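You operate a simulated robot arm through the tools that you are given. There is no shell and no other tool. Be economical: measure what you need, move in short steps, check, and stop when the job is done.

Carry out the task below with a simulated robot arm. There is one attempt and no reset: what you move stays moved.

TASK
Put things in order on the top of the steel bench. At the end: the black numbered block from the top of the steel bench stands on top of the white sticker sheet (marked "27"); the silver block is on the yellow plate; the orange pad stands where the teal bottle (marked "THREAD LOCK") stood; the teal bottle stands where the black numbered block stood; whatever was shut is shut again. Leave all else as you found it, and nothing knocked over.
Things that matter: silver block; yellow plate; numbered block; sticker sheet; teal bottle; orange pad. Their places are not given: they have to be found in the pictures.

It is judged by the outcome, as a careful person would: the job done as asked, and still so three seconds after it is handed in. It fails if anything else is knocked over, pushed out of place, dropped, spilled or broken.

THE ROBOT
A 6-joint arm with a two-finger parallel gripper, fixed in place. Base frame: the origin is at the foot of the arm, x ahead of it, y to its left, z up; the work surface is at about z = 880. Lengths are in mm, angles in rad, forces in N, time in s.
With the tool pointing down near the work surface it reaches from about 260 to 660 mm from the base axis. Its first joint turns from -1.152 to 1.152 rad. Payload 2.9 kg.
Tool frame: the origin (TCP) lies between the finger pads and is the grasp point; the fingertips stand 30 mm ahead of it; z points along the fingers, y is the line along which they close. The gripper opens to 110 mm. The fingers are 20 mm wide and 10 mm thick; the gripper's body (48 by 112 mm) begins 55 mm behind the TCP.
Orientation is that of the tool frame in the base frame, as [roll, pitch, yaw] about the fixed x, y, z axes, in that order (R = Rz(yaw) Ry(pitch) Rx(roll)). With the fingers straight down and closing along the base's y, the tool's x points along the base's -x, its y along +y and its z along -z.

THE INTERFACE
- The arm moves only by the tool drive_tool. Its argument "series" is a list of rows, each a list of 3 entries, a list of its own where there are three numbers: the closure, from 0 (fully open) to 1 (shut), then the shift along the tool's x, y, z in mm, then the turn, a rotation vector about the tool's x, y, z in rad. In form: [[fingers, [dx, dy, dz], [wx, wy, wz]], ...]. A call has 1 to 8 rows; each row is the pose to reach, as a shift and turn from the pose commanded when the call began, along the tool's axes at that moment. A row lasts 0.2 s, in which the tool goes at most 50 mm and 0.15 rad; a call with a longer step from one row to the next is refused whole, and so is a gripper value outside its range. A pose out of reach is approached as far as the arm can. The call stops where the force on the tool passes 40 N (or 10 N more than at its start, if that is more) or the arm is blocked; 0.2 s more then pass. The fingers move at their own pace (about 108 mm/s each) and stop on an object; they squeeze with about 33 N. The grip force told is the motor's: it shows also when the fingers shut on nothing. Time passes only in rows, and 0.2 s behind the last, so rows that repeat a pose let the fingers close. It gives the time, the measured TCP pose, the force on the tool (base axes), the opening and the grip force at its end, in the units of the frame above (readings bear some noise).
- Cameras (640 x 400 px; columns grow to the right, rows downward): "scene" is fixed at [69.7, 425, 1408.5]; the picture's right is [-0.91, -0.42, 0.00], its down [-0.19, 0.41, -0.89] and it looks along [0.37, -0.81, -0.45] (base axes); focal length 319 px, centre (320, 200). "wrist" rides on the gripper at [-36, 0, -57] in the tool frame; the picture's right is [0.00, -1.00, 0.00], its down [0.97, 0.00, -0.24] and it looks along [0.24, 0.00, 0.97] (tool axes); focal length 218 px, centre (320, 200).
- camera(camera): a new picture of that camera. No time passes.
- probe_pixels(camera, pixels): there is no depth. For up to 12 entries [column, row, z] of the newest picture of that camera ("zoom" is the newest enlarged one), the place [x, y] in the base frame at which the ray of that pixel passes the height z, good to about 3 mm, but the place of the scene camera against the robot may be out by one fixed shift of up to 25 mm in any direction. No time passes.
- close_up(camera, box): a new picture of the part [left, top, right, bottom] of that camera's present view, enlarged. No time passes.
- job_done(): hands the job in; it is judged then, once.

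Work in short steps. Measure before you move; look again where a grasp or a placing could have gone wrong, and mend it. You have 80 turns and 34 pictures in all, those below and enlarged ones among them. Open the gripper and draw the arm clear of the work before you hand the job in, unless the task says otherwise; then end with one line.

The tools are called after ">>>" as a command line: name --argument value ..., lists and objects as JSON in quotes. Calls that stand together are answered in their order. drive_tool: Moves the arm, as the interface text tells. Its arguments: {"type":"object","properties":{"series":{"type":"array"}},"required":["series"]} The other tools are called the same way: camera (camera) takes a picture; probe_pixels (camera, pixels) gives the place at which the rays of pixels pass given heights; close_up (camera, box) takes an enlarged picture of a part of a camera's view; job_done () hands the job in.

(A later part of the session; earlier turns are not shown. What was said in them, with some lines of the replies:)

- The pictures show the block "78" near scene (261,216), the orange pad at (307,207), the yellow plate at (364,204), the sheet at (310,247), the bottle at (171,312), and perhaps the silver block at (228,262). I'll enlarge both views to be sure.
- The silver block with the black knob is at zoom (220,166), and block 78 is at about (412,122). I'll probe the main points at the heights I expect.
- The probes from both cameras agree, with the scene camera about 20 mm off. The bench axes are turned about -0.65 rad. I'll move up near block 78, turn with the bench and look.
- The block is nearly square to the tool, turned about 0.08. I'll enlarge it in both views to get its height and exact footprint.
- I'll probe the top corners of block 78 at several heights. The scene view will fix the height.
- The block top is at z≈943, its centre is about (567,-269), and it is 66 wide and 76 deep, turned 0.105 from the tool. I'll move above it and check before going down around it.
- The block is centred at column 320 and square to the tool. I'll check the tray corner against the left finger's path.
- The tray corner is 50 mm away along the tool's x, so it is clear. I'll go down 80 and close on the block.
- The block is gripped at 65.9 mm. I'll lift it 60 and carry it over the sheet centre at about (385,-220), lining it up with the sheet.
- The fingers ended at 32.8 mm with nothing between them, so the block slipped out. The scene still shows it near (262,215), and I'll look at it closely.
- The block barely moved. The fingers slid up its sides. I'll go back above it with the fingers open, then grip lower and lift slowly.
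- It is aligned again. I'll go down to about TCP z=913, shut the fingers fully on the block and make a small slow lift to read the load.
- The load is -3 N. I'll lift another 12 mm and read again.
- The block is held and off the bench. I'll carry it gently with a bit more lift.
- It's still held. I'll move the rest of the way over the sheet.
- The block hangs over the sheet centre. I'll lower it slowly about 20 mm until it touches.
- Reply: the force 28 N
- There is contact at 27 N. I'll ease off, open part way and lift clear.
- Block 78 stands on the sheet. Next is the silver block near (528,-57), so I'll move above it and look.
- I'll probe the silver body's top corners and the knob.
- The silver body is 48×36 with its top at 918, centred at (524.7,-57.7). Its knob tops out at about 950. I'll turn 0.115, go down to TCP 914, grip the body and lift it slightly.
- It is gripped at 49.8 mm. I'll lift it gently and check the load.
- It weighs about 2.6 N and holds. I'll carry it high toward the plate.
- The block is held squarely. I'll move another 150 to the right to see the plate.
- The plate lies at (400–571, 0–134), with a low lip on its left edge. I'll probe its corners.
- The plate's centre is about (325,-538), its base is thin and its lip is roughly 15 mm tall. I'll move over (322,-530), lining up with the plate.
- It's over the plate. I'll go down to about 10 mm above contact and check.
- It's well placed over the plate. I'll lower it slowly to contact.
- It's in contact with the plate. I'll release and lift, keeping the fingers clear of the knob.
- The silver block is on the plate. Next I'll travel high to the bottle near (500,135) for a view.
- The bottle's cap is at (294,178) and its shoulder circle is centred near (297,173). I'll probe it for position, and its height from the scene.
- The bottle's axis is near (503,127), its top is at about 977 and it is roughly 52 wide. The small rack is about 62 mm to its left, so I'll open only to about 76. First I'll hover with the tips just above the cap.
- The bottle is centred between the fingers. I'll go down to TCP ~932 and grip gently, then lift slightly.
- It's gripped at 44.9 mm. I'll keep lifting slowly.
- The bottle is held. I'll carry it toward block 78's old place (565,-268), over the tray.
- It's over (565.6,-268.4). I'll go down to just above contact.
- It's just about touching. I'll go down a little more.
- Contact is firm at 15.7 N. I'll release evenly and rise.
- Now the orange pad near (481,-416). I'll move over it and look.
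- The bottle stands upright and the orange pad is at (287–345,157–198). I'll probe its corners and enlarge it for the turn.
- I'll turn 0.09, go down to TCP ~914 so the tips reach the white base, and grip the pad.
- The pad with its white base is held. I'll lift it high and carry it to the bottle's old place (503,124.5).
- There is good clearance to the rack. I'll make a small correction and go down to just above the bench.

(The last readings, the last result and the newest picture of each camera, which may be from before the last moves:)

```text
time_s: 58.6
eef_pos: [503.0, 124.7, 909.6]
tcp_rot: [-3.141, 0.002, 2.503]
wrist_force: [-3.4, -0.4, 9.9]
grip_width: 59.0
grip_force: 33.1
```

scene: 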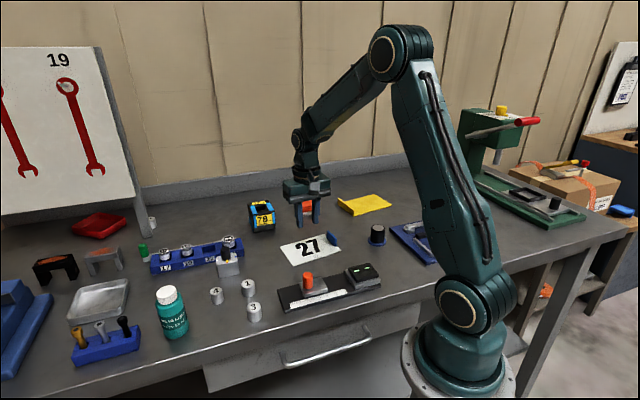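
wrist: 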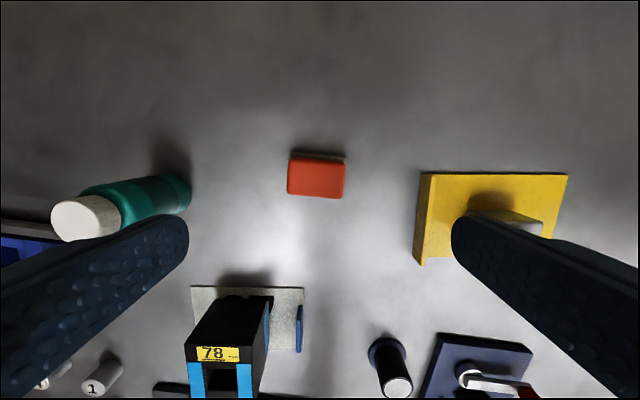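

There is contact now. I'll ease off, open to about 76 mm and rise.

>>> drive_tool --series '[[1, [0, 0, -1], [0, 0, 0]], [0.31, [0, 0, -1], [0, 0, 0]], [0.31, [0, 0, -1], [0, 0, 0]], [0.31, [0, 0, -30], [0, 0, 0]], [0.31, [0, 0, -75], [0, 0, 0]], [0.31, [0, 0, -120], [0, 0, 0]], [0.31, [0, 0, -165], [0, 0, 0]], [0, [0, 0, -210], [0, 0, 0]]]'

>>> drive_tool --series '[[0, [15, -30, -30], [0, 0, 0]], [0, [30, -60, -60], [0, 0, 0]], [0, [45, -90, -90], [0, 0, 0]], [0, [55, -120, -100], [0, 0, 0]], [0, [60, -150, -100], [0, 0, 0]], [0, [60, -150, -100], [0, 0, 0]]]'

>>> camera --camera "scene"

>>> camera --camera "wrist"

```text
time_s: 60.4
eef_pos: [501.8, 128.1, 1124.4]
tcp_rot: [3.141, 0.001, 2.5]
wrist_force: [-0.4, 0.1, 0.3]
grip_width: 110.0
grip_force: 0.0
```

```text
time_s: 61.8
eef_pos: [367.7, 38.9, 1221.8]
tcp_rot: [-3.141, 0.001, 2.502]
wrist_force: [0.4, 0.7, -1.1]
grip_width: 110.2
grip_force: 0.0
```

```text
2 pictures are left
```

scene: 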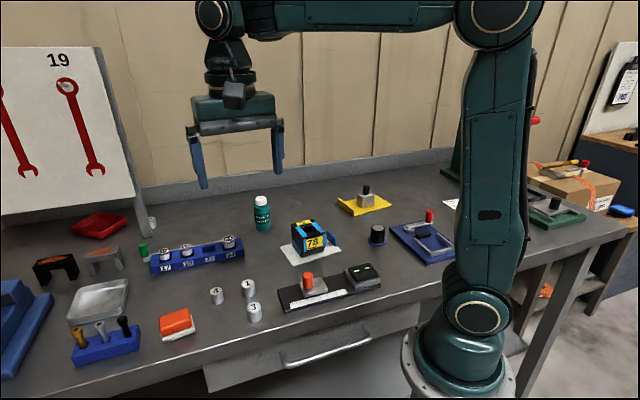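

```text
1 pictures are left
```

wrist: 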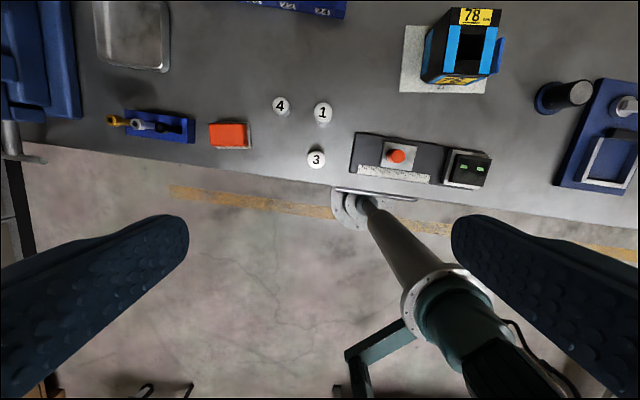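

Everything stands in place: the block on the sheet, the silver block on the plate, the bottle at the block's old place and the pad at the bottle's. The drawer looks the same as at the start and the arm is clear with the gripper open, so I'll hand in the job.

>>> job_done

```text
The job is handed in.
```

I've handed in the job with all four objects in their asked places, nothing knocked over, and the drawer still shut as at the start; block 78 slipped from the first grip but stayed on the bench, and the second grip held.
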